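You operate a simulated robot arm through the tools that you are given. There is no shell and no other tool.

You are at the controls of a simulated two-armed robot. One attempt, no reset.

JOB
Pick up the narrow calf pad with one hand, pass it to the other hand and put it in the 140 mm tray.

The check looks at the end state, three seconds after you hand in, the way a careful person would. Anything else that was tipped, shoved, dropped, spilled or broken makes it a failure.

ROBOT AND FRAMES
Two 6-joint arms with two-finger grippers on one trunk, on a base that drives. Base frame: it is fixed to the floor where the robot stands at the start and does not move with it; the origin is under the middle of the robot, x ahead of it, y to its left, z up. Units: cm, degrees, N and s.
The left shoulder is at the start at [7, 17.6, 91.5], the right one opposite. With the tool pointing down near the work surface each hand reaches from about 48 to 78 cm from the robot's upright axis, wherever it stands, measured 20 degrees to its own side. Places, roughly: 140 mm tray (19x19 cm) [402, -152, 62]; narrow calf pad (5x10x14 cm) [160, 220, 90]. Payload 2.45 kg a hand.
Tool frame (each hand has its own): the origin (TCP) lies between the finger pads and is the grasp point; the fingertips stand 2.6 cm ahead of it; z points along the fingers, y is the line along which they close. The gripper opens to 9.6 cm. The gripper's body begins 6.9 cm behind the TCP.
Orientation is that of the tool frame in the base frame, as [roll, pitch, yaw] about the fixed x, y, z axes, in that order (R = Rz(yaw) Ry(pitch) Rx(roll)). With the fingers straight down and closing along the base's y, the tool's x points along the base's -x, its y along +y and its z along -z.

CONTROLS
- The arms move only by the tool arm_command. It takes "left_targets", "right_targets" or both (then of equal length, played together; a hand with none holds still); each is a list of rows, each a list of 7 numbers: the opening in per cent of the stroke, from 0 (shut) to 100 (fully open), then the shift along the tool's x, y, z in cm, then the turn, a rotation vector about the tool's x, y, z in degrees. In form: [[fingers, dx, dy, dz, wx, wy, wz], ...]. A call has 1 to 20 rows; each row is the pose to reach, as a shift and turn from the pose commanded when the call began, along the tool's axes at that moment. Each row takes 0.2 s and may step no farther than 5 cm and 8.6 degrees from the row before; otherwise, or with a gripper value out of range, the whole call is refused. Where a pose cannot be reached the arm comes as near as it can. A force on the tool above 40 N (or 10 N above the force at the start of the call, whichever is more), or a blocked arm, ends the call early, and 0.2 s more pass. The fingers move at their own pace and stop on an object; they squeeze with about 37 N. The grip force told is the motor's: it shows also when the fingers shut on nothing. Time passes only in rows, and 0.2 s behind the last, so rows that repeat a pose let the fingers close. The reply holds the time, the measured pose of the TCP, the force on the tool along the base axes, the opening and the grip force, in the units named above and with some noise, with the torque about the TCP (base axes, N m) and any sound that the robot's microphone picked up, and new pictures: "pictures" is both (left out), scene, wrist or none (wrist: the cameras of the hands that moved).
- Cameras (640 x 400 px; columns grow to the right, rows downward): "scene" is now at [13.97, 1.04, 124.61]; the picture's right is [0.12, -0.99, 0.00], its down [-0.47, -0.06, -0.88] and it looks along [0.88, 0.11, -0.47] (base axes); focal length 290 px, centre (320, 200). "left" rides on the left gripper at [8.2, -0.3, -9.8] in its tool frame; the picture's right is [0.04, 1.00, 0.00], its down [-0.73, 0.03, -0.68] and it looks along [-0.68, 0.03, 0.73] (tool axes); focal length 256 px, centre (320, 200). "right" rides on the right gripper at [8.2, 0.3, -9.8] in its tool frame; the picture's right is [-0.04, 1.00, 0.00], its down [-0.73, -0.03, -0.68] and it looks along [-0.68, -0.03, 0.73] (tool axes); focal length 256 px, centre (320, 200). There is no depth. A picture from a camera that has moved, and an enlarged one, comes with that camera's place and axes in the base frame and with its lens.
- slide_trunk(by): slides the trunk up (or, below 0, down) by that many cm; the arms and the scene camera ride with it, the base frame stays. It gives what a move gives, with no picture.
- roll_base(legs): drives the robot by 1 to 6 legs, each [ahead, left, turn to the left] in cm, cm and degrees, along the robot's own axes; the way and the turn of a leg run together, so that a leg with both is an arc; at most 150 cm and 180 degrees a leg. The arms and the cameras ride along, it lands a little off, and it stops where it bumps. It gives what a move gives, and a new picture of the scene camera.
- head_to(pan, tilt): turns the head with the scene camera to pan (to the left, within 86 degrees either way) and tilt (down, from -29 to 69), counted from straight ahead of the robot. It gives what a move gives, and a new picture of the scene camera.
- enlarge(camera, box): a new picture of the part [left, top, right, bottom] of that camera's present view, enlarged. The clock stands still meanwhile.
- close_job(): hands the job in; it is judged then, once.

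Nothing tells you exact positions but the pictures and the camera data. Unless the task says otherwise, let go and move clear before handing in.

The tools are called after "Request:" as a command line: name --argument value ..., lists and objects as JSON in quotes. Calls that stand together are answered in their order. arm_command: Moves the arms, as the interface text tells. Its arguments: {"type":"object","properties":{"left_targets":{"type":"array","items":{"type":"array","items":{"type":"number"}}},"right_targets":{"type":"array","items":{"type":"array","items":{"type":"number"}}},"pictures":{"type":"string","enum":["both","scene","wrist","none"]}},"required":[]} The other tools are called the same way: slide_trunk (by) slides the trunk up or down; roll_base (legs) drives the base; head_to (pan, tilt) turns the head that bears the scene camera; enlarge (camera, box) takes an enlarged picture of a part of a camera's view; close_job () hands the job in.

At the start:

```text
time: 0.0
left_ee_pos: [53.96, 28.4, 112.27]
left_tool_rot: [-180.0, 0.0, -180.0]
left_contact_force: [-0.2, -0.8, 0.4]
left_torque: [-0.02, -0.01, 0.0]
left_opening: 9.6
left_finger_force: 0.2
right_ee_pos: [61.06, -19.93, 109.38]
right_tool_rot: [-180.0, 0.0, 180.0]
right_contact_force: [-0.2, -1.0, 0.3]
right_torque: [0.0, 0.01, -0.03]
right_opening: 9.58
right_finger_force: 0.1
trunk travel left (down, up): [-40.0, 44.0]
robot x, y, heading: [0.3, -0.01, 0.1]
head pan, tilt: [6.9, 27.9]
```

scene: 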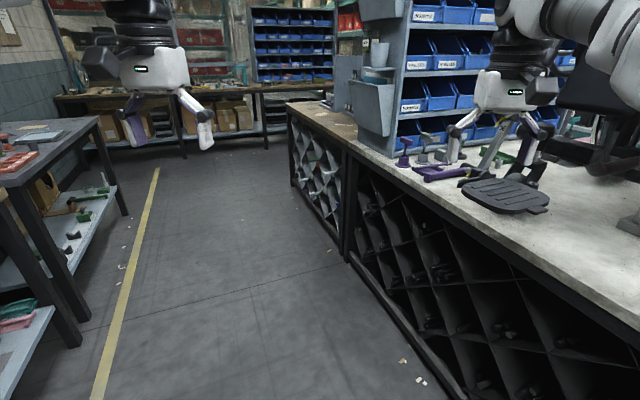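
right: 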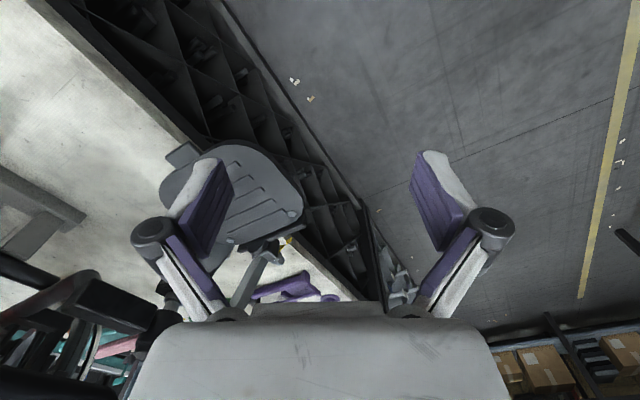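
left: 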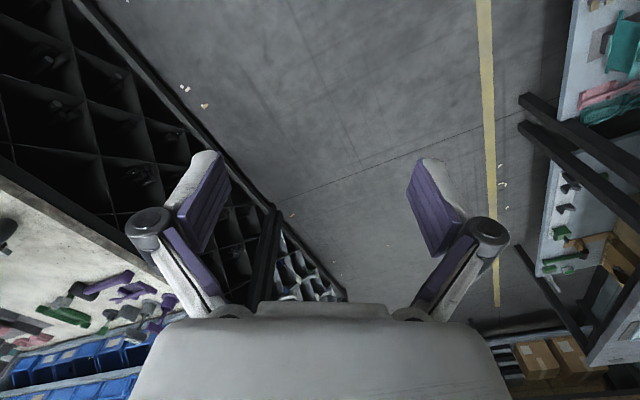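

I see a workshop: a bench on the right with clutter, and another bench on the left. The pad should be to the ahead-left at about [160, 220, 90], so I turn the head to look that way before driving.

Request:
head_to --pan 54 --tilt 10

Request:
head_to --pan -20 --tilt 10

Request:
head_to --pan 20 --tilt 15

```text
time: 1.1
left_ee_pos: [53.93, 28.52, 112.1]
left_tool_rot: [-179.9, -0.1, 180.0]
left_contact_force: [-0.3, 0.4, 0.8]
left_torque: [-0.01, 0.01, -0.01]
left_opening: 9.62
left_finger_force: 0.0
right_ee_pos: [61.07, -19.99, 109.22]
right_tool_rot: [-180.0, 0.1, -180.0]
right_contact_force: [-0.7, -0.1, 0.0]
right_torque: [0.0, -0.02, 0.01]
right_opening: 9.61
right_finger_force: 0.1
trunk travel left (down, up): [-40.0, 44.0]
robot x, y, heading: [0.58, 0.26, -0.0]
head pan, tilt: [54.0, 10.0]
camera scene: at [10.38, 7.46, 127.51], right [0.81, -0.59, 0.0], down [-0.1, -0.14, -0.98], along [0.58, 0.8, -0.17], focal length 290 px, centre (320, 200)
```

scene: 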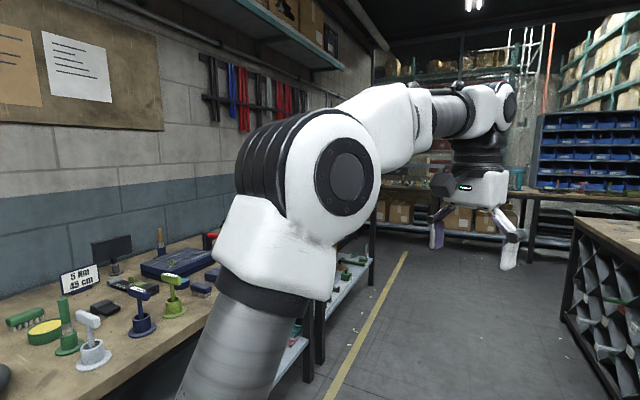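

```text
time: 2.6
left_ee_pos: [53.91, 28.55, 112.22]
left_tool_rot: [-179.9, 0.0, -180.0]
left_contact_force: [0.5, -0.1, -0.3]
left_torque: [-0.02, -0.02, 0.0]
left_opening: 9.61
left_finger_force: 0.0
right_ee_pos: [60.98, -20.11, 109.2]
right_tool_rot: [180.0, 0.0, 180.0]
right_contact_force: [0.2, 1.0, -0.6]
right_torque: [0.0, 0.0, 0.0]
right_opening: 9.6
right_finger_force: 0.1
trunk travel left (down, up): [-40.0, 44.0]
robot x, y, heading: [-0.14, 0.44, 0.3]
head pan, tilt: [-20.0, 10.0]
camera scene: at [13.65, -3.23, 127.52], right [-0.34, -0.94, 0.0], down [-0.16, 0.06, -0.98], along [0.93, -0.34, -0.17], focal length 290 px, centre (320, 200)
```

scene: 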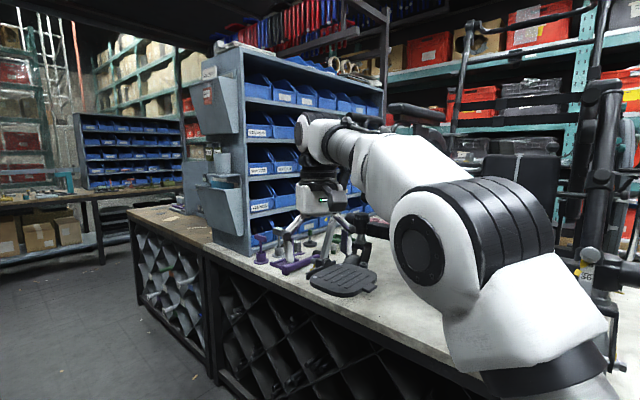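

```text
time: 3.7
left_ee_pos: [53.93, 28.63, 112.21]
left_tool_rot: [-179.8, 0.0, 180.0]
left_contact_force: [0.4, -0.3, -0.1]
left_torque: [-0.04, -0.01, 0.02]
left_opening: 9.62
left_finger_force: 0.0
right_ee_pos: [60.98, -20.13, 109.33]
right_tool_rot: [-180.0, 0.0, 179.9]
right_contact_force: [0.7, 0.2, -0.1]
right_torque: [-0.01, 0.01, 0.0]
right_opening: 9.59
right_finger_force: 0.0
trunk travel left (down, up): [-40.0, 44.0]
robot x, y, heading: [-0.19, 0.37, -0.3]
head pan, tilt: [20.0, 15.0]
camera scene: at [13.69, 3.13, 126.7], right [0.34, -0.94, 0.0], down [-0.24, -0.09, -0.97], along [0.91, 0.33, -0.26], focal length 290 px, centre (320, 200)
```

scene: 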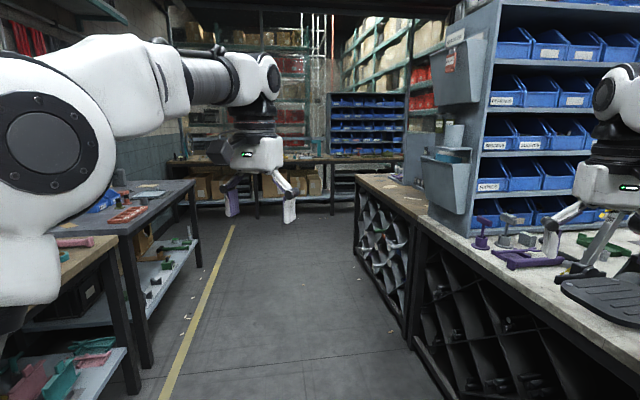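

The room runs about 28° to the left of my x axis; the yellow line and both benches follow that direction. The pad is hidden behind my left arm, so I line up with the aisle, drive ahead and look left again.

Request:
roll_base --legs '[[0, 0, 28.4], [110, 0, 0]]'

Request:
head_to --pan 20 --tilt 20

Request:
head_to --pan 70 --tilt 20

Request:
head_to --pan -30 --tilt 15

```text
time: 10.8
left_ee_pos: [129.49, 104.83, 112.17]
left_tool_rot: [-179.9, 0.0, -150.6]
left_contact_force: [0.6, -0.5, -1.1]
left_torque: [-0.01, -0.02, 0.01]
left_opening: 9.6
left_finger_force: 0.1
right_ee_pos: [159.63, 65.93, 109.28]
right_tool_rot: [179.9, 0.0, -150.5]
right_contact_force: [0.6, -0.1, 0.3]
right_torque: [0.01, 0.0, 0.04]
right_opening: 9.59
right_finger_force: 0.1
trunk travel left (down, up): [-40.0, 44.0]
robot x, y, heading: [96.57, 53.49, 29.6]
head pan, tilt: [20.0, 15.0]
camera scene: at [106.85, 62.96, 126.7], right [0.76, -0.65, 0.0], down [-0.17, -0.2, -0.97], along [0.63, 0.73, -0.26], focal length 290 px, centre (320, 200)
```

scene: 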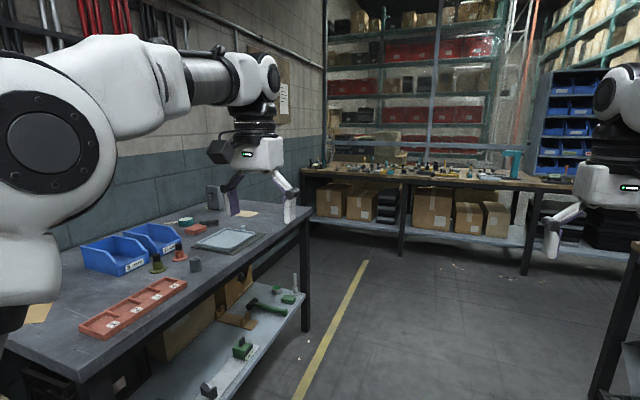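

```text
time: 11.4
left_ee_pos: [129.46, 104.79, 112.2]
left_tool_rot: [-179.9, 0.0, -150.5]
left_contact_force: [-0.1, -1.0, -0.4]
left_torque: [0.01, 0.03, 0.01]
left_opening: 9.59
left_finger_force: 0.1
right_ee_pos: [159.49, 66.03, 109.33]
right_tool_rot: [-179.9, 0.1, -150.6]
right_contact_force: [-0.1, -0.3, -0.1]
right_torque: [-0.05, -0.01, -0.02]
right_opening: 9.62
right_finger_force: 0.0
trunk travel left (down, up): [-40.0, 44.0]
robot x, y, heading: [96.45, 53.22, 29.5]
head pan, tilt: [20.0, 20.0]
camera scene: at [106.8, 62.93, 125.89], right [0.76, -0.65, 0.0], down [-0.22, -0.26, -0.94], along [0.61, 0.71, -0.34], focal length 290 px, centre (320, 200)
```

scene: 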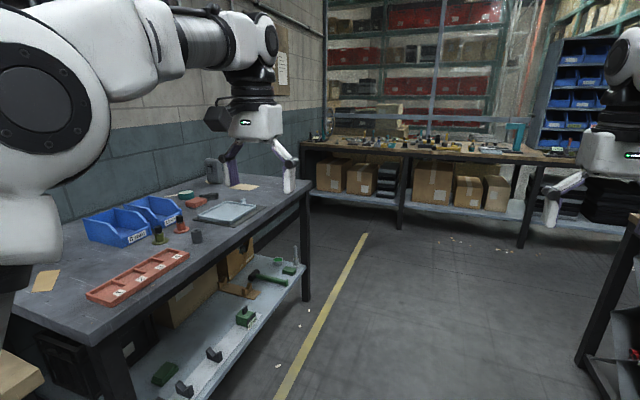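

```text
time: 12.6
left_ee_pos: [129.51, 104.81, 112.21]
left_tool_rot: [-179.9, 0.1, -150.6]
left_contact_force: [0.3, 0.3, -0.2]
left_torque: [0.01, 0.03, -0.01]
left_opening: 9.6
left_finger_force: 0.0
right_ee_pos: [159.64, 65.88, 109.27]
right_tool_rot: [180.0, 0.0, -150.5]
right_contact_force: [0.1, 0.0, -0.4]
right_torque: [0.02, 0.01, 0.04]
right_opening: 9.57
right_finger_force: 0.0
trunk travel left (down, up): [-40.0, 44.0]
robot x, y, heading: [96.41, 53.24, 29.5]
head pan, tilt: [70.0, 20.0]
camera scene: at [99.23, 65.04, 125.89], right [0.99, 0.16, 0.0], down [0.06, -0.34, -0.94], along [-0.15, 0.93, -0.34], focal length 290 px, centre (320, 200)
```

scene: 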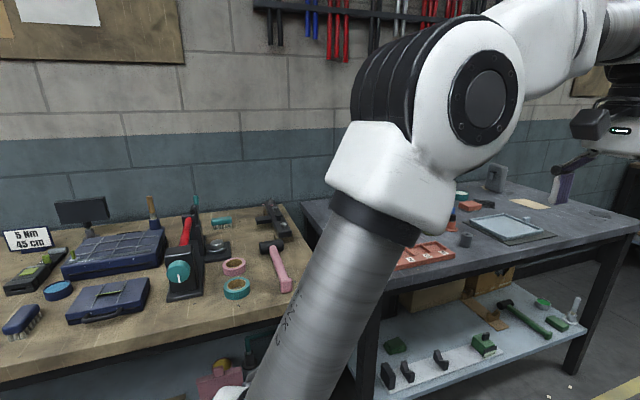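

```text
time: 14.3
left_ee_pos: [129.56, 104.81, 112.14]
left_tool_rot: [-179.9, 0.0, -150.6]
left_contact_force: [-0.4, 0.7, -0.1]
left_torque: [-0.01, 0.03, -0.01]
left_opening: 9.59
left_finger_force: 0.0
right_ee_pos: [159.48, 66.06, 109.29]
right_tool_rot: [-180.0, 0.1, -150.6]
right_contact_force: [0.5, -0.5, 0.8]
right_torque: [-0.01, 0.02, -0.01]
right_opening: 9.63
right_finger_force: 0.0
trunk travel left (down, up): [-40.0, 44.0]
robot x, y, heading: [96.48, 53.49, 29.6]
head pan, tilt: [-30.0, 15.0]
camera scene: at [110.09, 55.77, 126.7], right [-0.01, -1.0, 0.0], down [-0.26, 0.0, -0.97], along [0.97, -0.01, -0.26], focal length 290 px, centre (320, 200)
```

scene: 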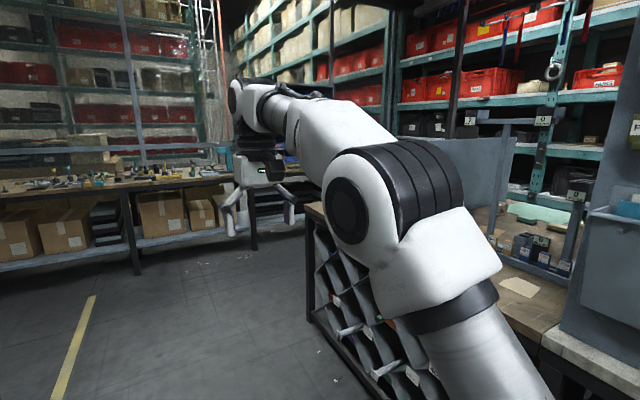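

The grey block standing at the rear right end of the left table (top about z 76) looks like the pad. The open end of that table leaves roughly 80 cm to the far bench. I drive on along the aisle and look around for the pad and for where the tray stands.

Request:
roll_base --legs '[[100, 0, -1.2]]'

Request:
head_to --pan -60 --tilt 15

Request:
head_to --pan -86 --tilt 15

Request:
head_to --pan 75 --tilt 20

```text
time: 19.5
left_ee_pos: [217.65, 152.87, 112.25]
left_tool_rot: [-179.8, 0.0, -151.5]
left_contact_force: [-0.2, -0.3, 0.1]
left_torque: [-0.01, 0.03, 0.0]
left_opening: 9.57
left_finger_force: 0.1
right_ee_pos: [247.0, 113.4, 109.28]
right_tool_rot: [180.0, 0.0, -151.4]
right_contact_force: [0.4, -1.0, -0.4]
right_torque: [-0.01, 0.0, 0.0]
right_opening: 9.61
right_finger_force: 0.0
trunk travel left (down, up): [-40.0, 44.0]
robot x, y, heading: [183.47, 101.68, 28.5]
head pan, tilt: [-30.0, 15.0]
camera scene: at [197.54, 104.06, 126.7], right [-0.02, -1.0, 0.0], down [-0.26, 0.01, -0.97], along [0.97, -0.02, -0.26], focal length 290 px, centre (320, 200)
```

scene: 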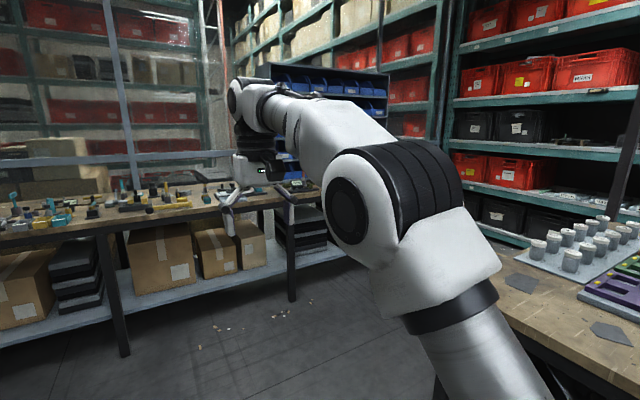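

```text
time: 20.5
left_ee_pos: [217.7, 152.82, 112.19]
left_tool_rot: [-179.8, 0.0, -151.4]
left_contact_force: [0.8, 0.6, 1.0]
left_torque: [0.0, 0.0, 0.01]
left_opening: 9.58
left_finger_force: 0.0
right_ee_pos: [247.04, 113.54, 109.24]
right_tool_rot: [180.0, 0.0, -151.4]
right_contact_force: [0.7, -0.8, -0.4]
right_torque: [0.02, -0.02, -0.03]
right_opening: 9.59
right_finger_force: 0.0
trunk travel left (down, up): [-40.0, 44.0]
robot x, y, heading: [183.99, 101.81, 28.6]
head pan, tilt: [-60.0, 15.0]
camera scene: at [196.16, 99.41, 126.7], right [-0.52, -0.85, 0.0], down [-0.22, 0.13, -0.97], along [0.82, -0.5, -0.26], focal length 290 px, centre (320, 200)
```

scene: 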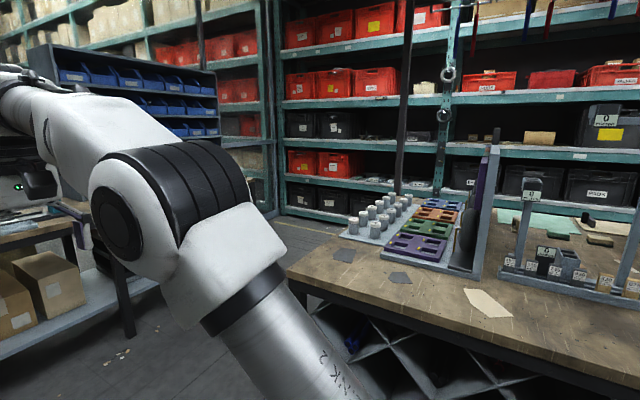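

```text
time: 21.4
left_ee_pos: [217.66, 152.74, 112.18]
left_tool_rot: [-179.9, 0.0, -151.5]
left_contact_force: [-0.6, -0.4, -0.3]
left_torque: [0.02, 0.0, 0.03]
left_opening: 9.59
left_finger_force: 0.0
right_ee_pos: [247.12, 113.62, 109.23]
right_tool_rot: [179.9, 0.0, -151.4]
right_contact_force: [1.3, 0.1, 0.0]
right_torque: [0.0, 0.04, 0.03]
right_opening: 9.58
right_finger_force: 0.3
trunk travel left (down, up): [-40.0, 44.0]
robot x, y, heading: [183.77, 101.78, 28.5]
head pan, tilt: [-85.9, 15.0]
camera scene: at [193.22, 96.41, 126.7], right [-0.84, -0.54, 0.0], down [-0.14, 0.22, -0.97], along [0.52, -0.81, -0.26], focal length 290 px, centre (320, 200)
```

scene: 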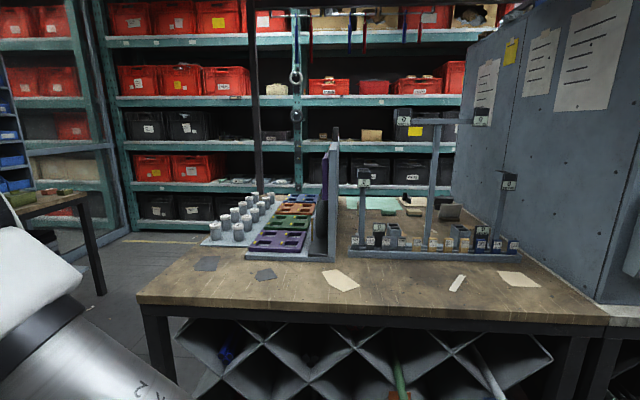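

```text
time: 23.9
left_ee_pos: [217.62, 152.8, 112.21]
left_tool_rot: [180.0, 0.1, -151.4]
left_contact_force: [-0.2, 0.2, 0.3]
left_torque: [0.01, 0.03, 0.03]
left_opening: 9.61
left_finger_force: 0.1
right_ee_pos: [247.07, 113.41, 109.24]
right_tool_rot: [-180.0, 0.0, -151.4]
right_contact_force: [0.6, 1.4, -0.2]
right_torque: [0.02, 0.01, 0.02]
right_opening: 9.59
right_finger_force: 0.0
trunk travel left (down, up): [-40.0, 44.0]
robot x, y, heading: [184.01, 101.8, 28.6]
head pan, tilt: [75.0, 20.0]
camera scene: at [185.99, 113.33, 125.89], right [0.97, 0.23, 0.0], down [0.08, -0.33, -0.94], along [-0.22, 0.91, -0.34], focal length 290 px, centre (320, 200)
```

scene: 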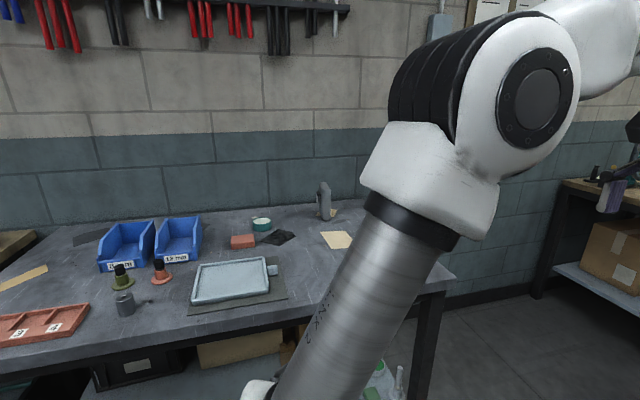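

I see the pad standing at the back of the left table, near its right end. I enlarge it to judge its shape and how it stands.

Request:
enlarge --camera "scene" --box '[240, 150, 400, 250]'

Request:
head_to --pan -86 --tilt 15

Request:
enlarge --camera "scene" --box '[100, 130, 420, 330]'

```text
4.00 times, centred on (320, 200) of scene
camera zoom: at [185.99, 113.33, 125.89], right [0.97, 0.23, 0.0], down [0.08, -0.33, -0.94], along [-0.22, 0.91, -0.34], focal length 1161 px, centre (320, 200)
```

zoom: 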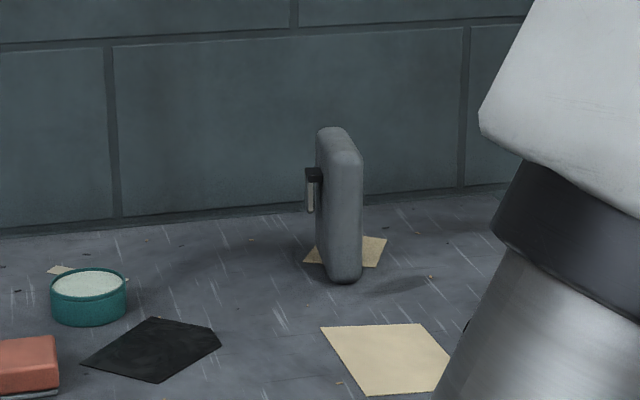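

```text
time: 26.3
left_ee_pos: [217.72, 152.82, 112.12]
left_tool_rot: [-179.9, 0.1, -151.4]
left_contact_force: [-0.3, 0.6, -0.2]
left_torque: [0.0, -0.01, 0.0]
left_opening: 9.63
left_finger_force: 0.0
right_ee_pos: [247.09, 113.46, 109.14]
right_tool_rot: [-180.0, 0.0, -151.4]
right_contact_force: [0.5, -0.4, -0.4]
right_torque: [0.04, 0.02, 0.03]
right_opening: 9.6
right_finger_force: 0.1
trunk travel left (down, up): [-40.0, 44.0]
robot x, y, heading: [183.66, 102.21, 28.5]
head pan, tilt: [-85.9, 15.0]
camera scene: at [193.22, 96.41, 126.7], right [-0.84, -0.54, 0.0], down [-0.14, 0.22, -0.97], along [0.52, -0.81, -0.26], focal length 290 px, centre (320, 200)
```

scene: 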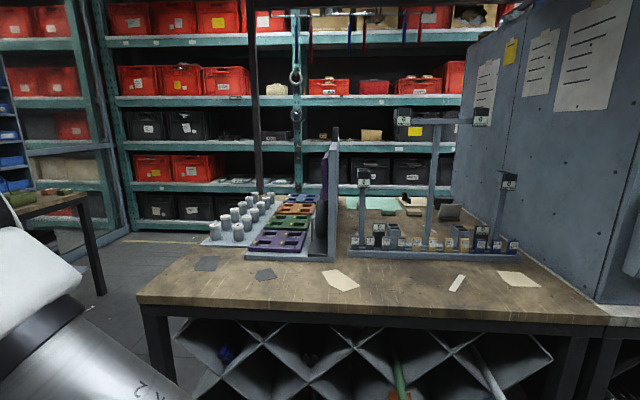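

```text
2.00 times, centred on (260, 230) of scene
camera zoom: at [193.22, 96.41, 126.7], right [-0.84, -0.54, 0.0], down [-0.14, 0.22, -0.97], along [0.52, -0.81, -0.26], focal length 580 px, centre (440, 140)
```

zoom: 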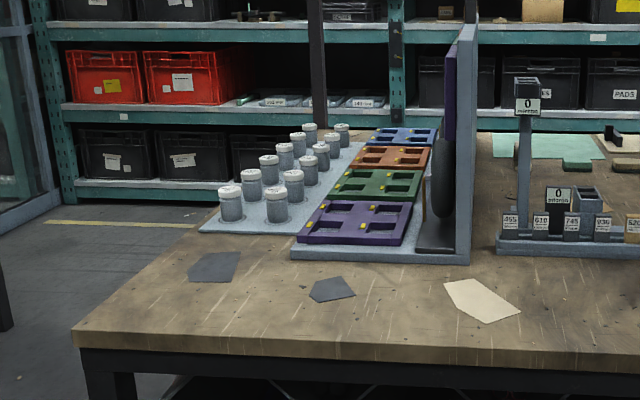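

The pad stands upright, 5 cm thick, with a small clip on its left face. On the teal rack across the room I see small labelled trays; I enlarge there.

Request:
enlarge --camera "scene" --box '[205, 160, 325, 235]'

```text
5.33 times, centred on (265, 198) of scene
camera zoom: at [193.22, 96.41, 126.7], right [-0.84, -0.54, 0.0], down [-0.14, 0.22, -0.97], along [0.52, -0.81, -0.26], focal length 1548 px, centre (613, 213)
```

zoom: 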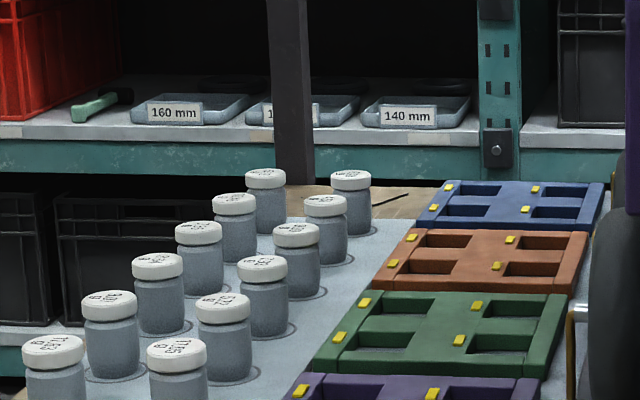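

The trays (160 mm, one hidden, 140 mm) stand on a rack shelf at about z 62, with another shelf roughly 40 cm above. The pad is near [160, 223, 84]. I turn round in the aisle to face back along it, then back up to beyond the table end.

Request:
roll_base --legs '[[0, 0, 172.8], [-93, -11.5, 0]]'

Request:
head_to --pan -40 --tilt 30

```text
time: 38.4
left_ee_pos: [228.74, 101.34, 112.21]
left_tool_rot: [-179.9, 0.0, 20.4]
left_contact_force: [0.5, -0.3, -0.6]
left_torque: [0.01, 0.01, 0.02]
left_opening: 9.58
left_finger_force: 0.1
right_ee_pos: [205.22, 144.45, 109.31]
right_tool_rot: [-180.0, 0.0, 20.4]
right_contact_force: [-0.1, 0.0, 1.1]
right_torque: [-0.01, -0.01, -0.04]
right_opening: 9.61
right_finger_force: 0.0
trunk travel left (down, up): [-40.0, 44.0]
robot x, y, heading: [269.37, 146.69, -159.5]
head pan, tilt: [-85.9, 15.0]
camera scene: at [260.7, 153.6, 126.71], right [0.91, 0.41, 0.0], down [0.11, -0.24, -0.97], along [-0.4, 0.88, -0.26], focal length 290 px, centre (320, 200)
```

scene: 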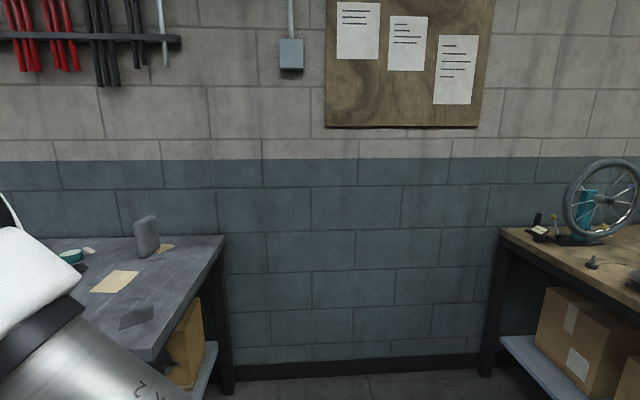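

```text
time: 39.5
left_ee_pos: [228.67, 101.28, 112.18]
left_tool_rot: [-179.9, 0.0, 20.4]
left_contact_force: [0.0, 0.2, -0.4]
left_torque: [0.02, -0.04, -0.01]
left_opening: 9.61
left_finger_force: 0.2
right_ee_pos: [205.14, 144.38, 109.11]
right_tool_rot: [180.0, 0.0, 20.5]
right_contact_force: [0.7, -0.3, -0.2]
right_torque: [-0.02, -0.04, 0.0]
right_opening: 9.57
right_finger_force: 0.1
trunk travel left (down, up): [-40.0, 44.0]
robot x, y, heading: [269.52, 146.94, -159.6]
head pan, tilt: [-40.0, 30.0]
camera scene: at [256.03, 148.12, 124.28], right [0.34, 0.94, 0.0], down [0.47, -0.17, -0.87], along [-0.82, 0.29, -0.5], focal length 290 px, centre (320, 200)
```

scene: 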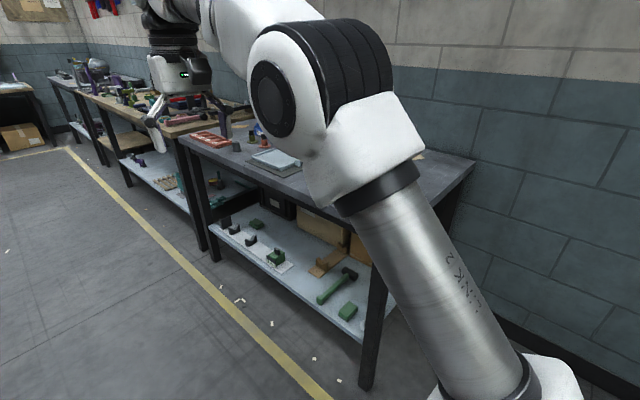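

The far bench's front is at about 129 cm from the table end, so there is ample room. I now shift sideways towards the wall so that the pad comes ahead-right, within the right hand's reach.

Request:
roll_base --legs '[[14, -81, 0]]'

Request:
head_to --pan -15 --tilt 30

```text
time: 44.0
left_ee_pos: [187.15, 172.45, 112.19]
left_tool_rot: [-180.0, 0.0, 20.6]
left_contact_force: [-0.4, 0.4, -0.2]
left_torque: [-0.04, -0.03, -0.03]
left_opening: 9.59
left_finger_force: 0.0
right_ee_pos: [163.5, 215.52, 109.21]
right_tool_rot: [-180.0, -0.1, 20.6]
right_contact_force: [0.6, -0.8, -0.1]
right_torque: [0.03, -0.01, -0.01]
right_opening: 9.59
right_finger_force: 0.0
trunk travel left (down, up): [-40.0, 44.0]
robot x, y, heading: [227.49, 218.19, -159.0]
head pan, tilt: [-40.0, 30.0]
camera scene: at [214.29, 219.44, 124.28], right [0.33, 0.94, 0.0], down [0.47, -0.17, -0.87], along [-0.82, 0.29, -0.5], focal length 290 px, centre (320, 200)
```

scene: 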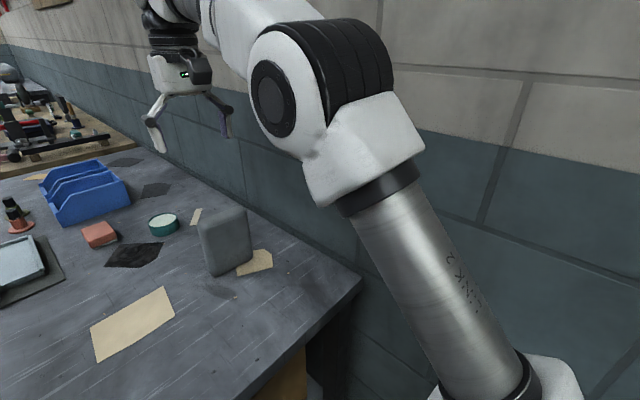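

```text
time: 44.8
left_ee_pos: [187.24, 172.54, 112.23]
left_tool_rot: [-179.9, 0.0, 20.7]
left_contact_force: [-0.2, 0.6, 0.8]
left_torque: [0.01, 0.02, -0.01]
left_opening: 9.59
left_finger_force: 0.0
right_ee_pos: [163.39, 215.56, 109.25]
right_tool_rot: [180.0, 0.0, 20.7]
right_contact_force: [0.5, -1.1, 0.3]
right_torque: [-0.03, 0.02, -0.04]
right_opening: 9.6
right_finger_force: 0.1
trunk travel left (down, up): [-40.0, 44.0]
robot x, y, heading: [227.65, 217.87, -159.5]
head pan, tilt: [-15.0, 30.0]
camera scene: at [213.84, 215.53, 124.28], right [-0.1, 1.0, 0.0], down [0.5, 0.05, -0.87], along [-0.86, -0.08, -0.5], focal length 290 px, centre (320, 200)
```

scene: 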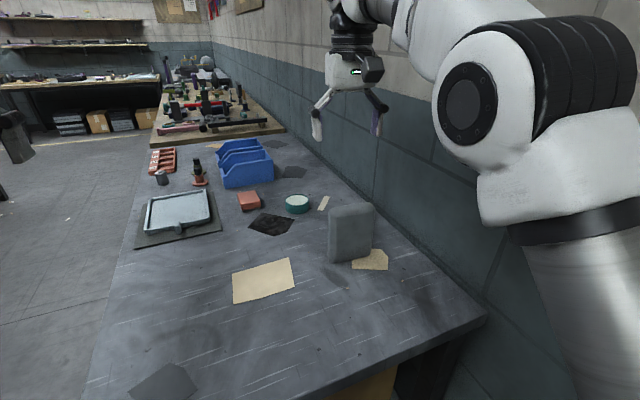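

I see the pad's broad face turned towards me, just beyond and below the right hand. I enlarge both the scene view and the right wrist view.

Request:
enlarge --camera "scene" --box '[280, 170, 440, 290]'

Request:
enlarge --camera "right" --box '[0, 0, 640, 400]'

```text
3.33 times, centred on (360, 230) of scene
camera zoom: at [213.84, 215.53, 124.28], right [-0.1, 1.0, 0.0], down [0.5, 0.05, -0.87], along [-0.86, -0.08, -0.5], focal length 968 px, centre (187, 100)
```

zoom: 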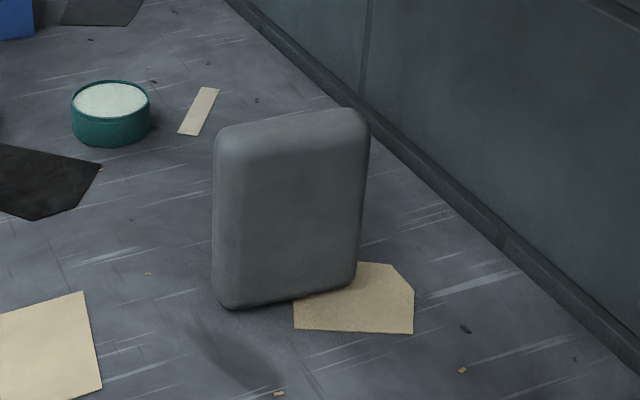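

```text
1.00 times, centred on (320, 200) of right (not enlarged: the box is as wide or as high as the picture)
camera zoom: at [171.18, 218.02, 119.17], right [0.32, -0.95, 0.0], down [-0.7, -0.23, 0.68], along [-0.64, -0.21, -0.73], focal length 256 px, centre (320, 200)
```

zoom: 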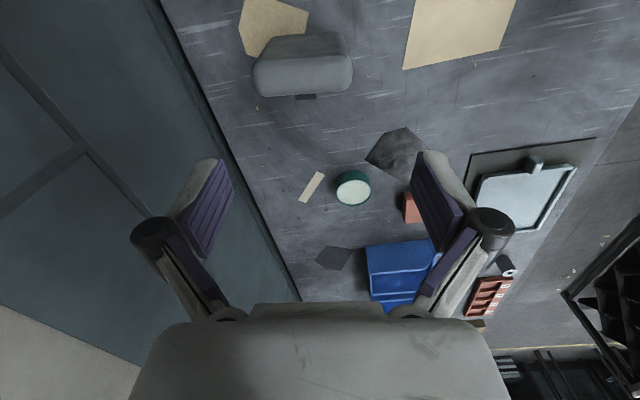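

The pad stands on a table top at about z 77, centre near [157.4, 217, 84], its width running at about 108° and a clip at the middle of its far face. I turn the right hand so that it closes across the 5 cm thickness and hover it above the wall side of the pad, off the clip.

Request:
arm_command --right_targets '[[100, -0.41, -0.54, 0, 0, 0, -7.3], [100, -0.82, -1.08, 0, 0, 0, -14.6], [100, -1.24, -1.61, 0, 0, 0, -21.9], [100, -1.65, -2.15, 0, 0, 0, -29.2], [100, -2.06, -2.69, 0, 0, 0, -36.5], [100, -2.47, -3.22, 0, 0, 0, -43.8], [100, -2.89, -3.76, 0, 0, 0, -51.1], [100, -3.3, -4.3, 0, 0, 0, -58.4], [100, -3.71, -4.84, 0, 0, 0, -65.7], [100, -4.12, -5.37, 0, 0, 0, -73], [100, -4.54, -5.91, 0, 0, 0, -80.3], [100, -4.95, -6.45, 0, 0, 0, -87.4], [100, -4.95, -6.45, 0, 0, 0, -87.4]]'

```text
time: 47.6
left_ee_pos: [187.27, 172.59, 112.21]
left_tool_rot: [-179.9, 0.0, 20.8]
left_contact_force: [-1.0, 0.0, 1.0]
left_torque: [0.0, 0.01, 0.0]
left_opening: 9.59
left_finger_force: 0.0
right_ee_pos: [157.69, 220.05, 108.67]
right_tool_rot: [-179.9, -0.1, 108.2]
right_contact_force: [0.2, -1.0, 0.0]
right_torque: [0.0, -0.02, -0.01]
right_opening: 9.59
right_finger_force: 0.1
right hand out of reach, approached as far as the arm can: row 9, 10, 11, 12, 13
trunk travel left (down, up): [-40.0, 44.0]
robot x, y, heading: [227.5, 218.36, -159.4]
head pan, tilt: [-15.0, 30.0]
camera scene: at [213.85, 215.51, 124.28], right [-0.1, 1.0, 0.0], down [0.5, 0.05, -0.87], along [-0.86, -0.09, -0.5], focal length 290 px, centre (320, 200)
camera right: at [155.46, 227.9, 118.45], right [0.96, 0.27, 0.0], down [0.2, -0.71, 0.68], along [0.18, -0.65, -0.73], focal length 256 px, centre (320, 200)
```

scene: 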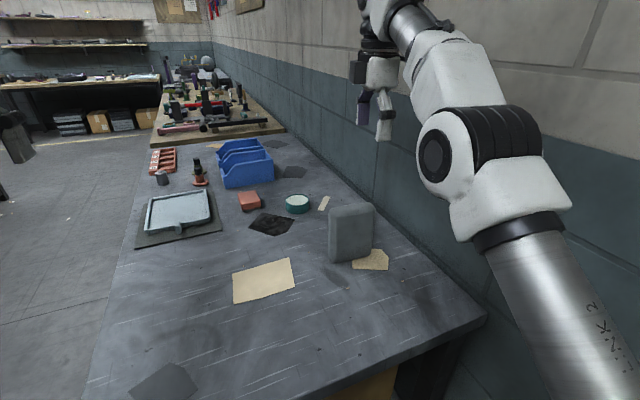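
right: 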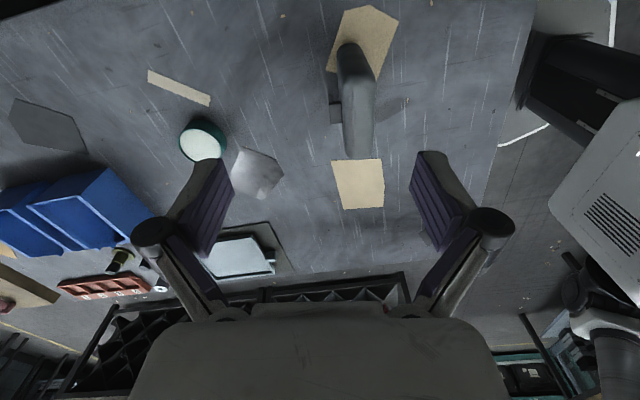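

The wrist view shows the pad a few centimetres to the robot side of the hand's plumb line. I enlarge it to measure this exactly.

Request:
enlarge --camera "right" --box '[256, 0, 464, 130]'

Request:
enlarge --camera "right" --box '[256, 60, 464, 220]'

```text
3.08 times, centred on (360, 65) of right
camera zoom: at [155.46, 227.9, 118.45], right [0.96, 0.27, 0.0], down [0.2, -0.71, 0.68], along [0.18, -0.65, -0.73], focal length 788 px, centre (197, 615)
```

zoom: 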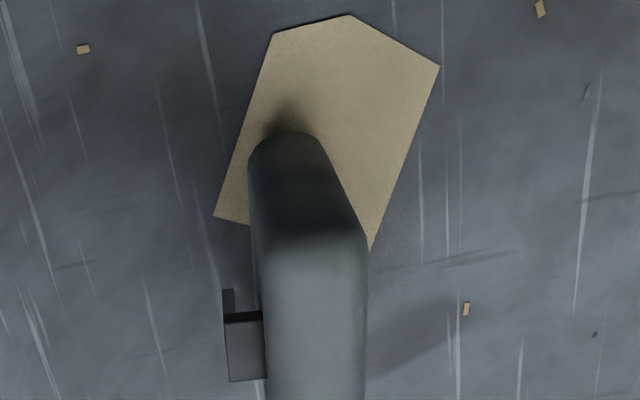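

```text
2.50 times, centred on (360, 140) of right
camera zoom: at [155.46, 227.9, 118.45], right [0.96, 0.27, 0.0], down [0.2, -0.71, 0.68], along [0.18, -0.65, -0.73], focal length 640 px, centre (220, 350)
```

zoom: 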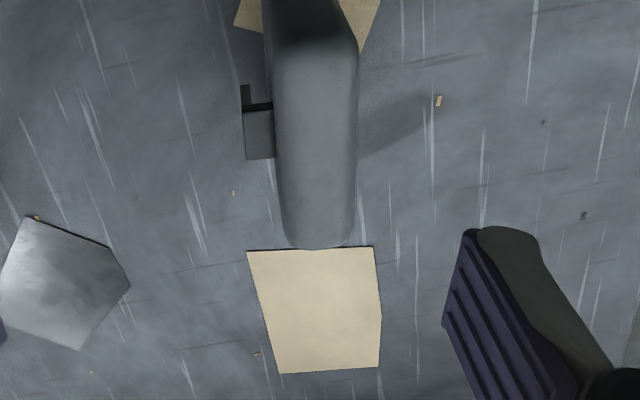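

The two cameras agree best if the table top is at about z 81, so the pad's top is near 95 and its centre near [162, 217.6]. I shift the hand 3.4 cm back towards the robot, come down a little and look again.

Request:
arm_command --right_targets '[[100, 0, 1.7, 2, 0, 0, -1], [100, 0, 3.4, 4, 0, 0, -2], [100, 0, 3.4, 5, 0, 0, -2], [100, 0, 3.4, 5, 0, 0, -2]]'

Request:
enlarge --camera "right" --box '[216, 0, 424, 130]'

Request:
enlarge --camera "scene" --box '[280, 130, 440, 290]'

```text
time: 48.6
left_ee_pos: [187.14, 172.59, 112.2]
left_tool_rot: [-179.9, 0.1, 20.7]
left_contact_force: [0.7, 0.3, -0.1]
left_torque: [-0.01, 0.0, -0.01]
left_opening: 9.6
left_finger_force: 0.1
right_ee_pos: [160.97, 221.17, 103.55]
right_tool_rot: [-180.0, 0.1, 110.1]
right_contact_force: [-0.1, -0.2, -0.1]
right_torque: [0.0, 0.0, -0.02]
right_opening: 9.55
right_finger_force: 0.1
trunk travel left (down, up): [-40.0, 44.0]
robot x, y, heading: [227.9, 218.19, -159.2]
head pan, tilt: [-15.0, 30.0]
camera scene: at [213.86, 215.53, 124.28], right [-0.1, 1.0, 0.0], down [0.5, 0.05, -0.87], along [-0.86, -0.09, -0.5], focal length 290 px, centre (320, 200)
camera right: at [158.48, 228.91, 113.53], right [0.95, 0.31, 0.0], down [0.22, -0.7, 0.68], along [0.21, -0.65, -0.73], focal length 256 px, centre (320, 200)
```

scene: 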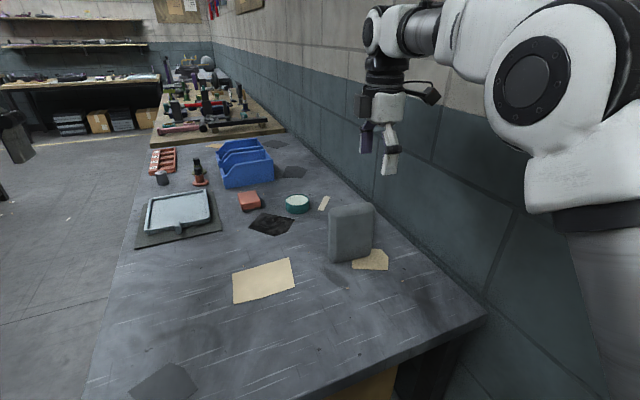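
right: 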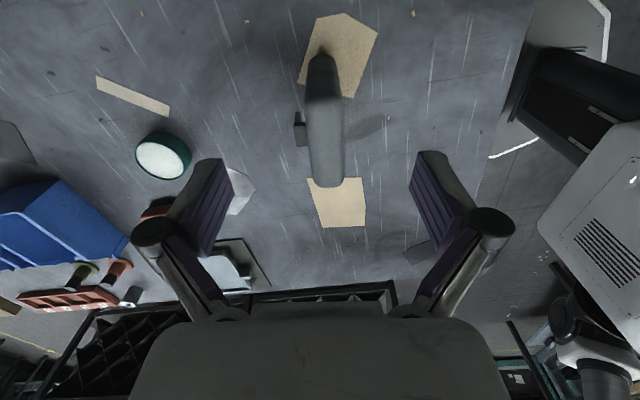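

```text
3.08 times, centred on (320, 65) of right
camera zoom: at [158.48, 228.91, 113.53], right [0.95, 0.31, 0.0], down [0.22, -0.7, 0.68], along [0.21, -0.65, -0.73], focal length 788 px, centre (320, 615)
```

zoom: 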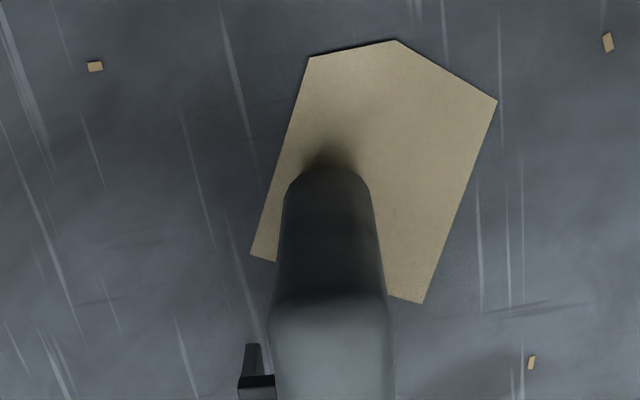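

```text
2.50 times, centred on (360, 210) of scene
camera zoom: at [213.86, 215.53, 124.28], right [-0.1, 1.0, 0.0], down [0.5, 0.05, -0.87], along [-0.86, -0.09, -0.5], focal length 726 px, centre (220, 175)
```

zoom: 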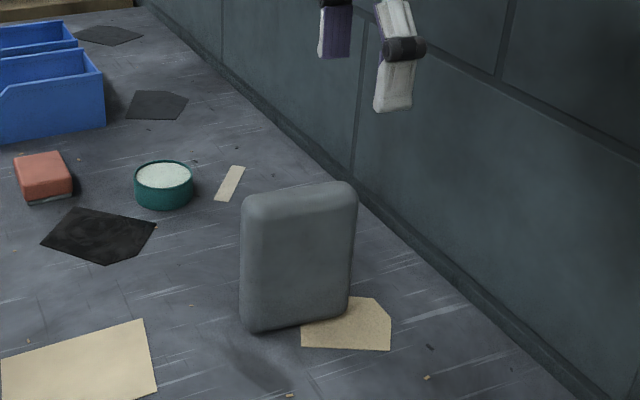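

The pad's top centre line is at about 110.8° and passes close under the hand; its wall-side edge is right below the TCP. I shift 2.1 cm along the pad so the fingers miss the clip, and come down until the tips are just around the top.

Request:
arm_command --right_targets '[[100, -1.1, 0.12, 0, 0, 0, -0.5], [100, -2.1, 0.25, 0, 0, 0, -0.7], [100, -2.1, 0.25, 3, 0, 0, -0.7], [100, -2.1, 0.25, 6, 0, 0, -0.7], [100, -2.1, 0.25, 8.5, 0, 0, -0.7], [100, -2.1, 0.25, 9.5, 0, 0, -0.7], [100, -2.1, 0.25, 9.5, 0, 0, -0.7]]'

Request:
enlarge --camera "scene" --box '[280, 150, 440, 270]'

Request:
enlarge --camera "right" --box '[160, 60, 480, 260]'

```text
time: 50.2
left_ee_pos: [187.26, 172.57, 112.15]
left_tool_rot: [-179.8, 0.0, 20.8]
left_contact_force: [-0.4, 0.1, -0.7]
left_torque: [0.0, 0.02, 0.0]
left_opening: 9.61
left_finger_force: 0.0
right_ee_pos: [161.81, 219.35, 94.14]
right_tool_rot: [179.9, -0.1, 110.8]
right_contact_force: [0.6, -0.6, 0.1]
right_torque: [0.01, 0.0, 0.01]
right_opening: 9.62
right_finger_force: 0.1
trunk travel left (down, up): [-40.0, 44.0]
robot x, y, heading: [227.73, 218.42, -159.2]
head pan, tilt: [-15.0, 30.0]
camera scene: at [213.84, 215.52, 124.28], right [-0.1, 1.0, 0.0], down [0.5, 0.05, -0.87], along [-0.86, -0.09, -0.5], focal length 290 px, centre (320, 200)
camera right: at [159.16, 226.96, 103.98], right [0.95, 0.32, 0.0], down [0.23, -0.7, 0.68], along [0.22, -0.64, -0.73], focal length 256 px, centre (320, 200)
```

scene: 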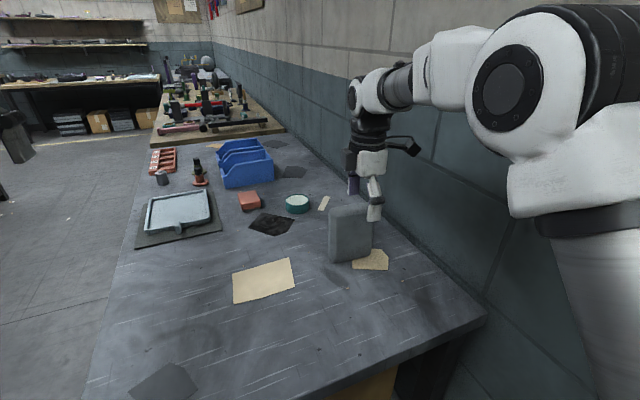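
right: 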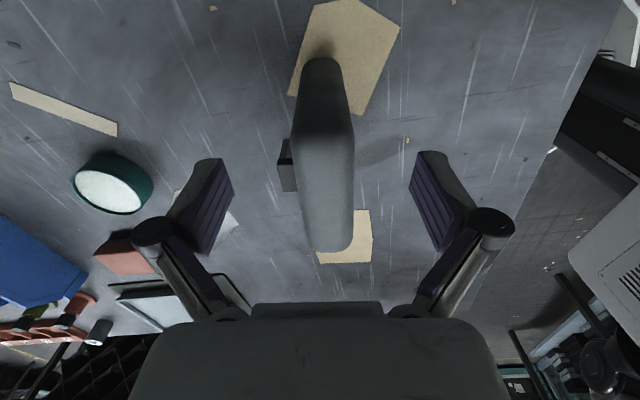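

```text
3.33 times, centred on (360, 210) of scene
camera zoom: at [213.84, 215.52, 124.28], right [-0.1, 1.0, 0.0], down [0.5, 0.05, -0.87], along [-0.86, -0.09, -0.5], focal length 968 px, centre (187, 167)
```

zoom: 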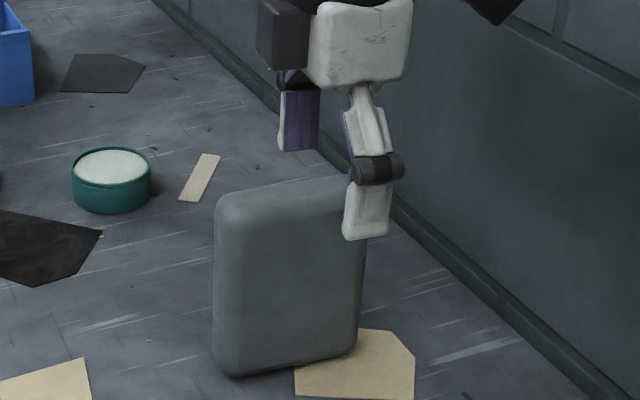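

```text
2.00 times, centred on (320, 160) of right
camera zoom: at [159.16, 226.96, 103.98], right [0.95, 0.32, 0.0], down [0.23, -0.7, 0.68], along [0.22, -0.64, -0.73], focal length 512 px, centre (320, 280)
```

zoom: 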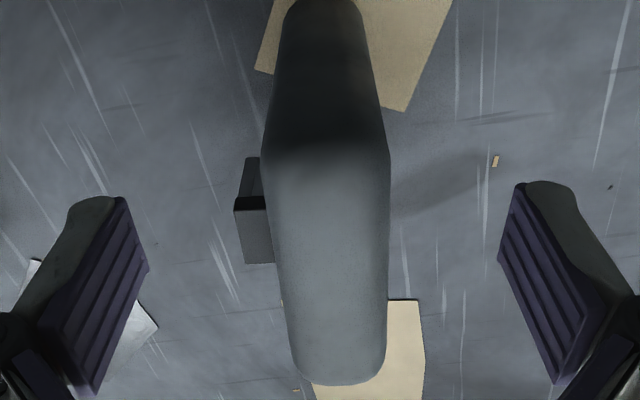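

The fingers straddle the pad's wall-side part, clear of the clip, with the top of the pad near z 92.3. I go down 4.4 cm and close.

Request:
arm_command --right_targets '[[100, 0.3, 0.2, 1.5, 0, 0, 0], [100, 0.3, 0.2, 3, 0, 0, 0], [100, 0.3, 0.2, 4.4, 0, 0, 0], [100, 0.3, 0.2, 4.4, 0, 0, 0]]' --pictures "both"

Request:
enlarge --camera "scene" --box '[280, 150, 440, 270]'

```text
time: 51.2
left_ee_pos: [187.28, 172.59, 112.27]
left_tool_rot: [-179.9, 0.0, 20.6]
left_contact_force: [-0.4, 1.1, 0.1]
left_torque: [-0.02, 0.0, 0.03]
left_opening: 9.6
left_finger_force: 0.1
right_ee_pos: [162.03, 219.62, 89.69]
right_tool_rot: [180.0, 0.0, 110.9]
right_contact_force: [-0.3, 0.5, 0.8]
right_torque: [0.01, 0.0, 0.0]
right_opening: 9.62
right_finger_force: 0.0
trunk travel left (down, up): [-40.0, 44.0]
robot x, y, heading: [227.65, 218.14, -159.5]
head pan, tilt: [-15.0, 30.0]
camera scene: at [213.86, 215.52, 124.28], right [-0.1, 1.0, 0.0], down [0.5, 0.05, -0.87], along [-0.86, -0.09, -0.5], focal length 290 px, centre (320, 200)
camera right: at [159.3, 227.39, 99.5], right [0.95, 0.32, 0.0], down [0.23, -0.7, 0.68], along [0.21, -0.64, -0.73], focal length 256 px, centre (320, 200)
```

scene: 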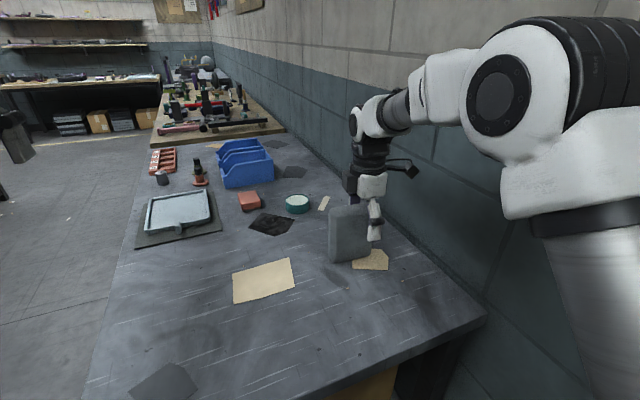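
right: 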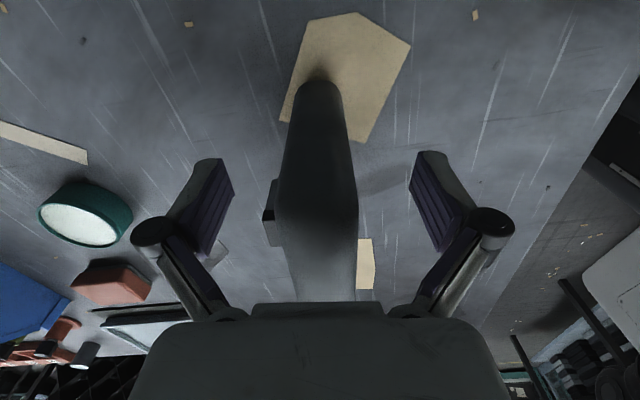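

```text
3.33 times, centred on (360, 210) of scene
camera zoom: at [213.86, 215.52, 124.28], right [-0.1, 1.0, 0.0], down [0.5, 0.05, -0.87], along [-0.86, -0.09, -0.5], focal length 968 px, centre (187, 167)
```

zoom: 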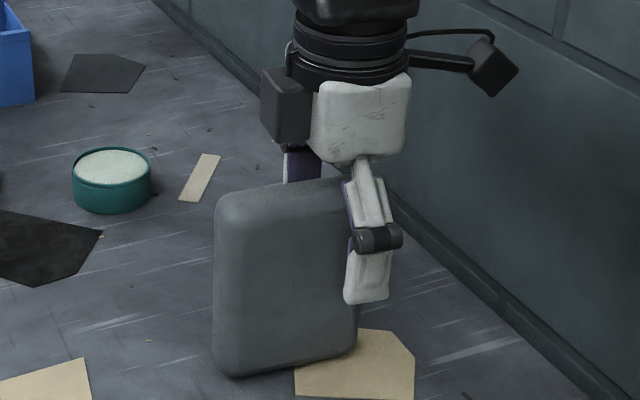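

The fingers are around the pad with no contact force. I close and let the grip settle.

Request:
arm_command --right_targets '[[40, 0, 0, 0, 0, 0, 0], [0, 0, 0, 0, 0, 0, 0], [0, 0, 0, 0, 0, 0, 0], [0, 0, 0, 0, 0, 0, 0]]' --pictures "both"

```text
time: 52.2
left_ee_pos: [187.16, 172.54, 112.24]
left_tool_rot: [-180.0, 0.2, 20.7]
left_contact_force: [-0.6, 0.4, 0.3]
left_torque: [-0.02, -0.01, -0.01]
left_opening: 9.6
left_finger_force: 0.0
right_ee_pos: [161.89, 219.7, 89.61]
right_tool_rot: [-179.9, 0.0, 110.8]
right_contact_force: [-2.7, 0.0, 5.7]
right_torque: [-0.24, 0.29, -0.11]
right_opening: 3.34
right_finger_force: 37.3
trunk travel left (down, up): [-40.0, 44.0]
robot x, y, heading: [227.95, 218.27, -159.1]
head pan, tilt: [-15.0, 30.0]
camera scene: at [213.88, 215.53, 124.29], right [-0.1, 1.0, 0.0], down [0.5, 0.05, -0.87], along [-0.86, -0.09, -0.5], focal length 290 px, centre (320, 200)
camera right: at [159.3, 227.39, 99.56], right [0.95, 0.32, 0.0], down [0.23, -0.7, 0.68], along [0.21, -0.64, -0.73], focal length 256 px, centre (320, 200)
```

scene: 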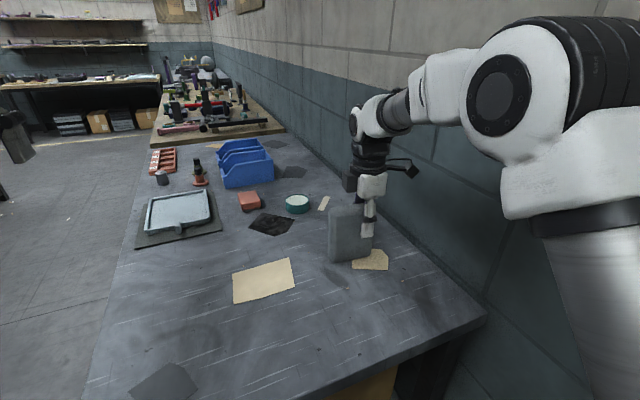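
right: 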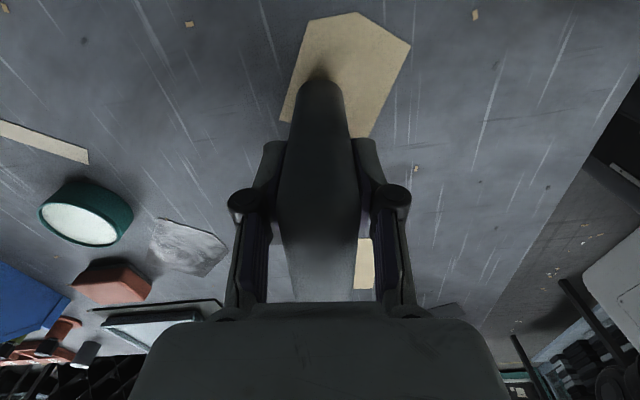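

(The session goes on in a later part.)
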